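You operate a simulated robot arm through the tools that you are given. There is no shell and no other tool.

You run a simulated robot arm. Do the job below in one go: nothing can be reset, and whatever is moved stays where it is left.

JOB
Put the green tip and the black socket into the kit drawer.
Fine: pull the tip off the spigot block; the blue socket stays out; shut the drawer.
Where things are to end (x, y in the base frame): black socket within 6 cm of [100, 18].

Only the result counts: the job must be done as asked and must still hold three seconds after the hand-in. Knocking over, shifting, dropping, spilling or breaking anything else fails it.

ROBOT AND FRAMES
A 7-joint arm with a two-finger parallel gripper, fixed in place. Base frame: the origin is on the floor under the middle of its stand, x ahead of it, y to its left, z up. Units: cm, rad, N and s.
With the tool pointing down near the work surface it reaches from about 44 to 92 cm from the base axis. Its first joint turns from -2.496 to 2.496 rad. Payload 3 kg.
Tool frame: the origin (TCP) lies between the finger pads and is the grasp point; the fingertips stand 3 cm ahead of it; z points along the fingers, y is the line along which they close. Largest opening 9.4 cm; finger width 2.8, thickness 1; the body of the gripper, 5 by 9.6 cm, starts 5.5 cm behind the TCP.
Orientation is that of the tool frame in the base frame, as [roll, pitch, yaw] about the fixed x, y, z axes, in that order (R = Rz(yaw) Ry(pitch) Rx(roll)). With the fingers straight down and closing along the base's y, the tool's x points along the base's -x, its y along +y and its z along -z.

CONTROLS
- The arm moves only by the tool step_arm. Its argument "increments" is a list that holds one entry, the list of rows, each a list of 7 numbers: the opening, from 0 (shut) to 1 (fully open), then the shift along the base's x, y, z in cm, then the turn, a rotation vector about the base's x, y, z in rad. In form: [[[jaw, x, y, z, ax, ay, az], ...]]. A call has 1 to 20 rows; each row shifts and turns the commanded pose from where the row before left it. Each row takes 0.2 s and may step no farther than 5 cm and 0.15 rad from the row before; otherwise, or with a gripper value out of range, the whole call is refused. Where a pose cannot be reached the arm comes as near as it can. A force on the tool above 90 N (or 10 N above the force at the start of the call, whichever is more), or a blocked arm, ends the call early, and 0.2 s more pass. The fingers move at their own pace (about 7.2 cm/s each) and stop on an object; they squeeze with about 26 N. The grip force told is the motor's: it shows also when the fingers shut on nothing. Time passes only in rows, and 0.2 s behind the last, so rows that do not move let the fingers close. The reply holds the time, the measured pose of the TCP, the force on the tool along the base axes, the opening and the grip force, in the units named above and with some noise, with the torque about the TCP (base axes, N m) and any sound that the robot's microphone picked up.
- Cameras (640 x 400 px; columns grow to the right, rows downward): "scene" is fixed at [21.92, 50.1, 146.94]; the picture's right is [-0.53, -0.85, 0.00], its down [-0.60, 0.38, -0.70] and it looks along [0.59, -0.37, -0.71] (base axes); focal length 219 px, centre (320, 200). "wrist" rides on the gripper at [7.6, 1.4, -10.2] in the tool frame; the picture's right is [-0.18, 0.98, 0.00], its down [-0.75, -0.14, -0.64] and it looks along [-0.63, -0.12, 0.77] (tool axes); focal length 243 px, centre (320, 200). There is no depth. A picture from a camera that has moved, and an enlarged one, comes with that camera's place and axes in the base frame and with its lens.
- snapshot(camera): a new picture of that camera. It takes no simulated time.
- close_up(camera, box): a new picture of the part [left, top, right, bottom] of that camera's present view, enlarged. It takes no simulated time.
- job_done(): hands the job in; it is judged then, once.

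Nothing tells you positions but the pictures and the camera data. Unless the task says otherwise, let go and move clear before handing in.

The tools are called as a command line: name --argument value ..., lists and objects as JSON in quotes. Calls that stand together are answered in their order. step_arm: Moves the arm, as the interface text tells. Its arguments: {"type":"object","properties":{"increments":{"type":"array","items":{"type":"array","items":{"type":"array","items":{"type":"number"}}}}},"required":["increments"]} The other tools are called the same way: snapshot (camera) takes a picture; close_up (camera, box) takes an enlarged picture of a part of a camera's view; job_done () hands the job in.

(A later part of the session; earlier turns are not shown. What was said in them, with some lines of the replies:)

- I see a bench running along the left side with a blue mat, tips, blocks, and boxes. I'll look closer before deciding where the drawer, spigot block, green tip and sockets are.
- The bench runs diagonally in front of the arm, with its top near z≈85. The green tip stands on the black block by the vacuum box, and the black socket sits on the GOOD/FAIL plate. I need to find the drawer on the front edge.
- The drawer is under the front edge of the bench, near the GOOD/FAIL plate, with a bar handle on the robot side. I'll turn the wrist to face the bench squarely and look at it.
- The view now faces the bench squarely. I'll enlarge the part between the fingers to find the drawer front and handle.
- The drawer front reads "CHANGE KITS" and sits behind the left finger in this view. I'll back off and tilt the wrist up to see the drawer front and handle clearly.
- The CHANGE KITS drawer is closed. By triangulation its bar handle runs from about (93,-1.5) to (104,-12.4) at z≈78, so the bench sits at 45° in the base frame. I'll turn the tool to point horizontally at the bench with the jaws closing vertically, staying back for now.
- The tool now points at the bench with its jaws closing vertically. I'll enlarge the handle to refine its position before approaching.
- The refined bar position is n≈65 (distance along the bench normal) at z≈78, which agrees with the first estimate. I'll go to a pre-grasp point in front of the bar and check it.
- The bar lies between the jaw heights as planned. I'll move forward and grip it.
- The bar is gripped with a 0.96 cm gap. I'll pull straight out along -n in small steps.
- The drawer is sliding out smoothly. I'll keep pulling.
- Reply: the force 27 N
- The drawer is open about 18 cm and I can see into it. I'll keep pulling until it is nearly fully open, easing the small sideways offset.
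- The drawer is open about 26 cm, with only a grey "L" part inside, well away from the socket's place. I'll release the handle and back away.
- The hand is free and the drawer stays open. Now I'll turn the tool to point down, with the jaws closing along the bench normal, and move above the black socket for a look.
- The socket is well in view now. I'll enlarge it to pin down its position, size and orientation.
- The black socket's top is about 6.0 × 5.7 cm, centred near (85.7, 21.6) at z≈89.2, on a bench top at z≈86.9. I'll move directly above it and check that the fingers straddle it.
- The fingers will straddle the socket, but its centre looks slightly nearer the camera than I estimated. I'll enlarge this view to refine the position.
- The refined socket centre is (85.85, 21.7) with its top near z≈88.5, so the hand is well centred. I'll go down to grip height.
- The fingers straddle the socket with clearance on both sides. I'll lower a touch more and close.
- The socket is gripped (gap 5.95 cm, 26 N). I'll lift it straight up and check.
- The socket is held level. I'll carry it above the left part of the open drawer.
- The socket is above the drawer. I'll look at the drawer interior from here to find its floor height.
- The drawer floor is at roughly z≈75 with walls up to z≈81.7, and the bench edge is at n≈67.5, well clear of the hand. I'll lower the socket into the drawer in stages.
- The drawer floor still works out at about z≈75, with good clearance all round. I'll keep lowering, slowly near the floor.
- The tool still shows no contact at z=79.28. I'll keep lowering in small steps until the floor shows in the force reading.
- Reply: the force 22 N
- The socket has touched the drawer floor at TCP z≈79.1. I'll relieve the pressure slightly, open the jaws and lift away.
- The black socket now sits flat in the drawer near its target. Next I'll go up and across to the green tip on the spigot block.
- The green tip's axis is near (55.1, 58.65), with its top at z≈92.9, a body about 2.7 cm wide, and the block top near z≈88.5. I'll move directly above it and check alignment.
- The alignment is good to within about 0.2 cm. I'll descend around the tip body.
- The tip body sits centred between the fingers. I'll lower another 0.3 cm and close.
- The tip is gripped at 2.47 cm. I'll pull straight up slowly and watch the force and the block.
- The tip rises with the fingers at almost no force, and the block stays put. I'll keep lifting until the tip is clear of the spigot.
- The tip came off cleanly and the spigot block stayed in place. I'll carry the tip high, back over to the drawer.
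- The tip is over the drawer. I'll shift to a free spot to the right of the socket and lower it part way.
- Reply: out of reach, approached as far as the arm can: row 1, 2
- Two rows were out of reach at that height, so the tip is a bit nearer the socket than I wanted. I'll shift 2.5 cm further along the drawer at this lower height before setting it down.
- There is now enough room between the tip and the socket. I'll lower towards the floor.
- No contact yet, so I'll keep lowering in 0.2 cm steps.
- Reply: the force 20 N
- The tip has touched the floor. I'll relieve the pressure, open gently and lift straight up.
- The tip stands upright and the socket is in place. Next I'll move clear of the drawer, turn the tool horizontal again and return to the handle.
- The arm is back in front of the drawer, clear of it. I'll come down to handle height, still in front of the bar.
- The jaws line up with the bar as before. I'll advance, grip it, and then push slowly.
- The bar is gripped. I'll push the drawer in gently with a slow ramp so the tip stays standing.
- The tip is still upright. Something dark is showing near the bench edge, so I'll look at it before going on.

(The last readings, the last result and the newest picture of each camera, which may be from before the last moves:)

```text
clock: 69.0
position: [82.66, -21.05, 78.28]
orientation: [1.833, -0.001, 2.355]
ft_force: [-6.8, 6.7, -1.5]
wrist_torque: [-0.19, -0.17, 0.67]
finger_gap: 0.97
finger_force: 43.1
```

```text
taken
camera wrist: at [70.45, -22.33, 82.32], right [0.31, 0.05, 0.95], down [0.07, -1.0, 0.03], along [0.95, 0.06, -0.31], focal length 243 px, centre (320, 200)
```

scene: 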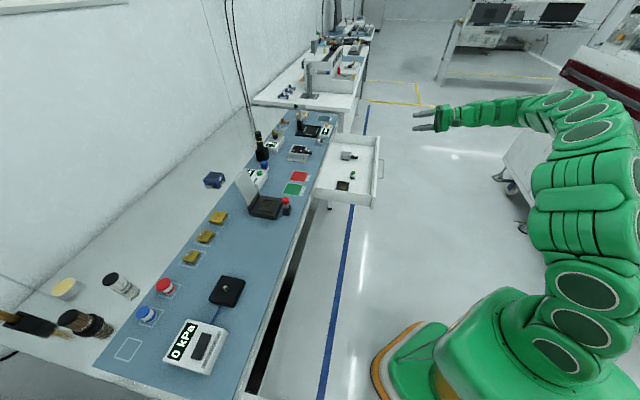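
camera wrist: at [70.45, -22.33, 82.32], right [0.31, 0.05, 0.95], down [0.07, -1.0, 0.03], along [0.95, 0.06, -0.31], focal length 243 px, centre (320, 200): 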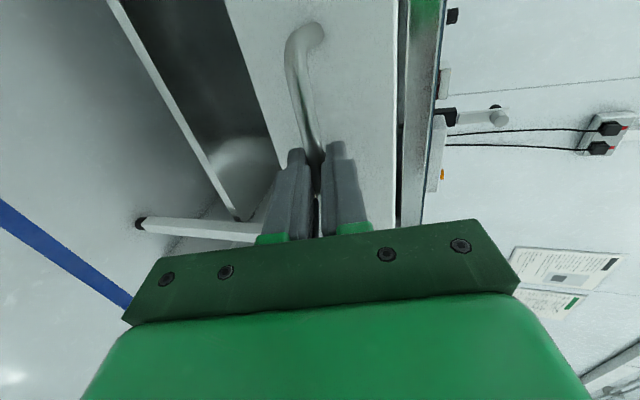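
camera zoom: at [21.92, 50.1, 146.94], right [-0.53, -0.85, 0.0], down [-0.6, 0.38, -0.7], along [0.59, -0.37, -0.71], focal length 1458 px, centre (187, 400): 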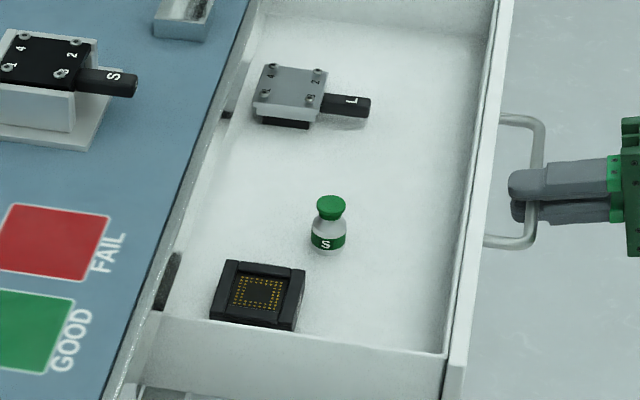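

Those dark patches are only reflections of the parts on the glossy bench edge. The tip top (about z≈80) is below the drawer wall height, so it will pass under the bench. I'll keep pushing.

step_arm --increments '[[[0, 0.15, 0.15, 0, 0, 0, 0], [0, 0.3, 0.3, 0, 0, 0, 0], [0, 0.45, 0.45, 0, 0, 0, 0], [0, 0.5, 0.5, 0, 0, 0, 0], [0, 0.5, 0.5, 0, 0, 0, 0], [0, 0.5, 0.5, 0, 0, 0, 0], [0, 0.5, 0.5, 0, 0, 0, 0], [0, 0.5, 0.5, 0, 0, 0, 0], [0, 0.5, 0.5, 0, 0, 0, 0], [0, 0.5, 0.5, 0, 0, 0, 0], [0, 0.5, 0.5, 0, 0, 0, 0], [0, 0.5, 0.5, 0, 0, 0, 0], [0, 0.45, 0.45, 0, 0, 0, 0], [0, 0.3, 0.3, 0, 0, 0, 0], [0, 0.15, 0.15, 0, 0, 0, 0]]]'

close_up --camera "scene" --box '[300, 120, 420, 205]'

```text
clock: 72.2
position: [88.94, -14.76, 78.25]
orientation: [1.833, -0.001, 2.356]
ft_force: [-10.7, 11.0, -8.8]
wrist_torque: [-0.24, -0.08, 0.73]
finger_gap: 0.98
finger_force: 43.6
```

```text
4.71 times, centred on (360, 162) of scene
camera zoom: at [21.92, 50.1, 146.94], right [-0.53, -0.85, 0.0], down [-0.6, 0.38, -0.7], along [0.59, -0.37, -0.71], focal length 1029 px, centre (132, 376)
```

zoom: 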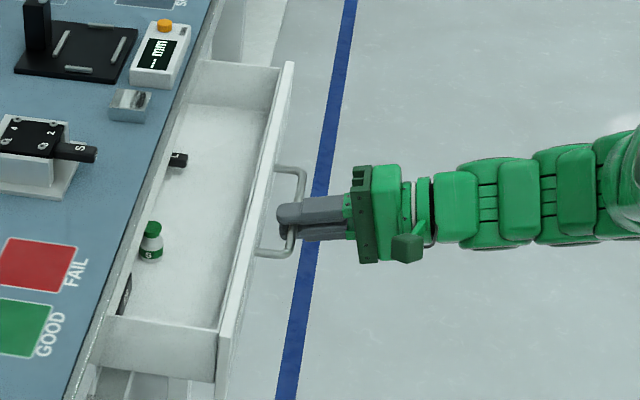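

The tip is still upright and passing under the edge. I'll push most of the remaining 11 cm.

step_arm --increments '[[[0, 0.12, 0.18, 0.02, 0, 0, 0], [0, 0.28, 0.32, 0.02, 0, 0, 0], [0, 0.45, 0.45, 0, 0, 0, 0], [0, 0.5, 0.5, 0, 0, 0, 0], [0, 0.5, 0.5, 0, 0, 0, 0], [0, 0.5, 0.5, 0, 0, 0, 0], [0, 0.5, 0.5, 0, 0, 0, 0], [0, 0.5, 0.5, 0, 0, 0, 0], [0, 0.5, 0.5, 0, 0, 0, 0], [0, 0.5, 0.5, 0, 0, 0, 0], [0, 0.5, 0.5, 0, 0, 0, 0], [0, 0.5, 0.5, 0, 0, 0, 0], [0, 0.5, 0.5, 0, 0, 0, 0], [0, 0.5, 0.5, 0, 0, 0, 0], [0, 0.45, 0.45, 0, 0, 0, 0], [0, 0.3, 0.3, 0, 0, 0, 0], [0, 0.15, 0.15, 0, 0, 0, 0]]]'

close_up --camera "scene" --box '[290, 120, 410, 205]'

```text
clock: 75.8
position: [96.21, -7.39, 78.23]
orientation: [1.831, -0.003, 2.352]
ft_force: [11.8, -10.5, -17.1]
wrist_torque: [-0.66, -0.34, -0.44]
finger_gap: 0.99
finger_force: 43.2
```

```text
4.71 times, centred on (350, 162) of scene
camera zoom: at [21.92, 50.1, 146.94], right [-0.53, -0.85, 0.0], down [-0.6, 0.38, -0.7], along [0.59, -0.37, -0.71], focal length 1029 px, centre (179, 376)
```

zoom: 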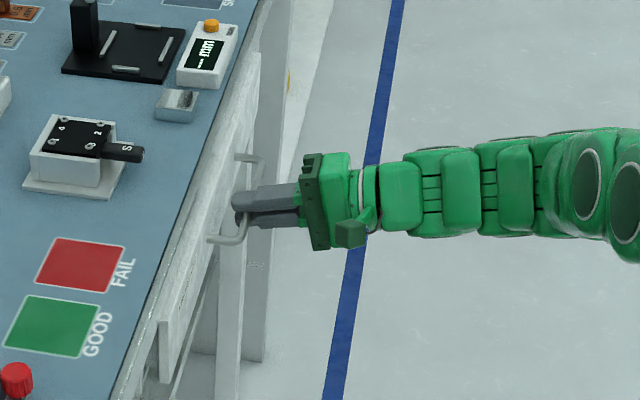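

About 1 cm remains. I'll push gently until the drawer stops.

step_arm --increments '[[[0, 0.15, 0.15, 0, 0, 0, 0], [0, 0.15, 0.15, 0, 0, 0, 0], [0, 0.15, 0.15, 0, 0, 0, 0], [0, 0.1, 0.1, 0, 0, 0, 0], [0, 0, 0, 0, 0, 0, 0]]]'

```text
clock: 77.0
position: [96.71, -6.85, 78.37]
orientation: [1.831, -0.002, 2.354]
ft_force: [16.7, -12.1, -14.3]
wrist_torque: [-0.52, -0.36, -0.44]
finger_gap: 0.98
finger_force: 43.5
```

step_arm --increments '[[[0, 0.07, 0.1, 0, 0, 0, 0], [0, 0.07, 0.1, 0, 0, 0, 0], [0, 0, 0, 0, 0, 0, 0]]]'

close_up --camera "scene" --box '[300, 130, 360, 190]'

snapshot --camera "wrist"

```text
clock: 77.8
position: [96.88, -6.72, 78.21]
orientation: [1.833, -0.001, 2.354]
ft_force: [8.7, -17.3, -10.5]
wrist_torque: [-0.51, -0.32, -0.09]
finger_gap: 0.96
finger_force: 43.6
```

```text
6.67 times, centred on (330, 160) of scene
camera zoom: at [21.92, 50.1, 146.94], right [-0.53, -0.85, 0.0], down [-0.6, 0.38, -0.7], along [0.59, -0.37, -0.71], focal length 1458 px, centre (253, 467)
```

zoom: 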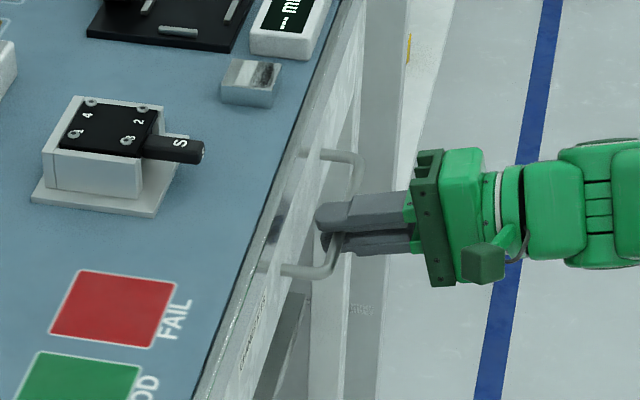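

```text
taken
camera wrist: at [84.68, -8.07, 82.33], right [0.31, 0.05, 0.95], down [0.07, -1.0, 0.03], along [0.95, 0.05, -0.31], focal length 243 px, centre (320, 200)
```

wrist: 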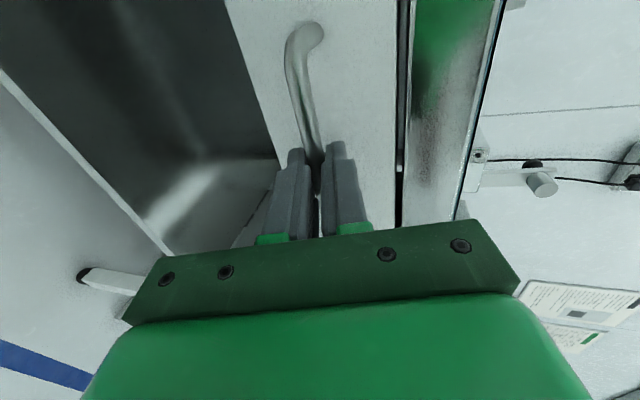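

The view now matches the original closed state. I'll press slightly more to confirm it is at the stop.

step_arm --increments '[[[0, 0.1, 0.1, 0, 0, 0, 0], [0, 0.1, 0.1, 0, 0, 0, 0], [0, 0, 0, 0, 0, 0, 0]]]'

```text
clock: 78.6
position: [97.0, -6.53, 78.19]
orientation: [1.834, -0.004, 2.351]
ft_force: [-34.1, -29.8, -7.7]
wrist_torque: [-0.54, -0.22, 0.27]
finger_gap: 0.99
finger_force: 43.5
```

The stop is reached, with about 45 N pushing back, so the drawer is fully shut. I'll ease the pressure, open the jaws and back away straight.

step_arm --increments '[[[0, -0.08, -0.08, 0, 0, 0, 0], [0.3, 0, 0, 0, 0, 0, 0], [0.5, 0, 0, 0, 0, 0, 0], [0.5, 0, 0, 0, 0, 0, 0], [0.5, -0.7, -0.7, 0, 0, 0, 0], [0.5, -1.4, -1.4, 0, 0, 0, 0], [0.5, -1.4, -1.4, 0, 0, 0, 0], [0.5, -1.4, -1.4, 0, 0, 0, 0], [0.5, -2, -2, 0, 0, 0, 0], [0.5, -2, -2, 0, 0, 0, 0], [0.5, -2, -2, 1, 0, 0, 0], [0.5, -2, -2, 3, 0, 0, 0], [0.5, -2, -2, 3, 0, 0, 0], [0.5, 0, 0, 0, 0, 0, 0]]]'

snapshot --camera "scene"

snapshot --camera "wrist"

close_up --camera "scene" --box '[300, 130, 360, 190]'

```text
clock: 81.6
position: [82.06, -21.39, 85.38]
orientation: [1.832, -0.001, 2.355]
ft_force: [0.3, 0.5, 0.3]
wrist_torque: [0.02, 0.02, 0.01]
finger_gap: 4.7
finger_force: 0.1
```

```text
taken
```

scene: 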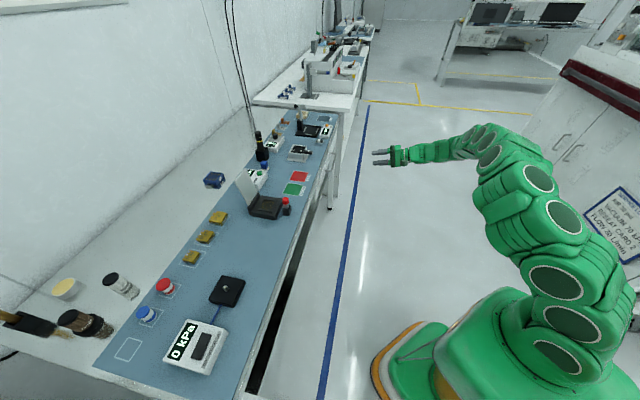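

```text
taken
camera wrist: at [69.91, -22.8, 89.31], right [0.31, 0.05, 0.95], down [0.07, -1.0, 0.03], along [0.95, 0.05, -0.31], focal length 243 px, centre (320, 200)
```

wrist: 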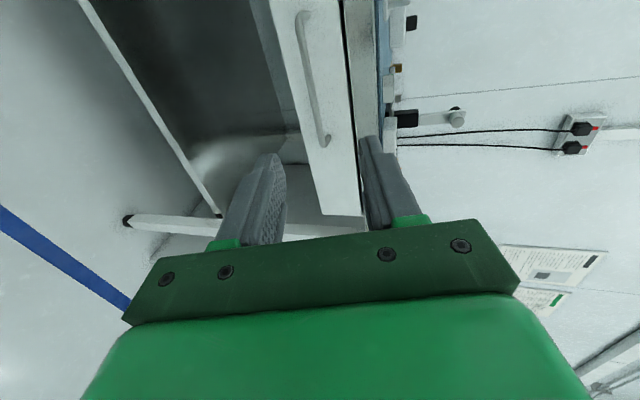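

```text
6.67 times, centred on (330, 160) of scene
camera zoom: at [21.92, 50.1, 146.94], right [-0.53, -0.85, 0.0], down [-0.6, 0.38, -0.7], along [0.59, -0.37, -0.71], focal length 1458 px, centre (253, 467)
```

zoom: 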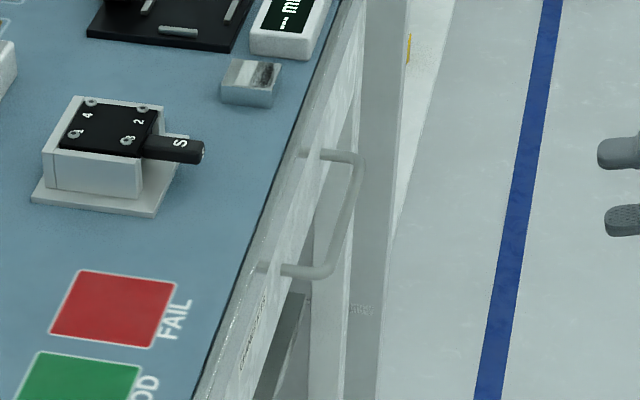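

The drawer is shut: the handle is back where it started and the stop resisted at about 45 N. The black socket and the upright green tip are inside, with the socket worked out at about (100, 18) once shut. The spigot block, blue socket and everything else are where they were, and the arm is clear, so I'm handing in.

job_done

```text
The job is handed in.
```

The green tip and the black socket are both in the kit drawer, and the drawer is shut. I handed the job in with the gripper open and clear of the bench. I can't see inside the shut drawer, so what follows about the inside comes from the last pictures and the arm readings.

- **Black socket:** it lies flat at the left of the drawer. I work its shut-drawer position out at about (100, 18), well within the 6 cm limit.
- **Green tip:** it came off the spigot block with almost no force, and the block stayed put. I stood it upright to the right of the socket. It was still standing when it passed under the bench edge.
- **Drawer:** I pushed it until the stop pushed back at about 45 N. The handle is back where it started, to within about 0.2 cm in the picture.
- **Everything else:** the blue socket is still on the bench. Nothing else on the bench looks moved. The grey "L" part already in the drawer was not touched.
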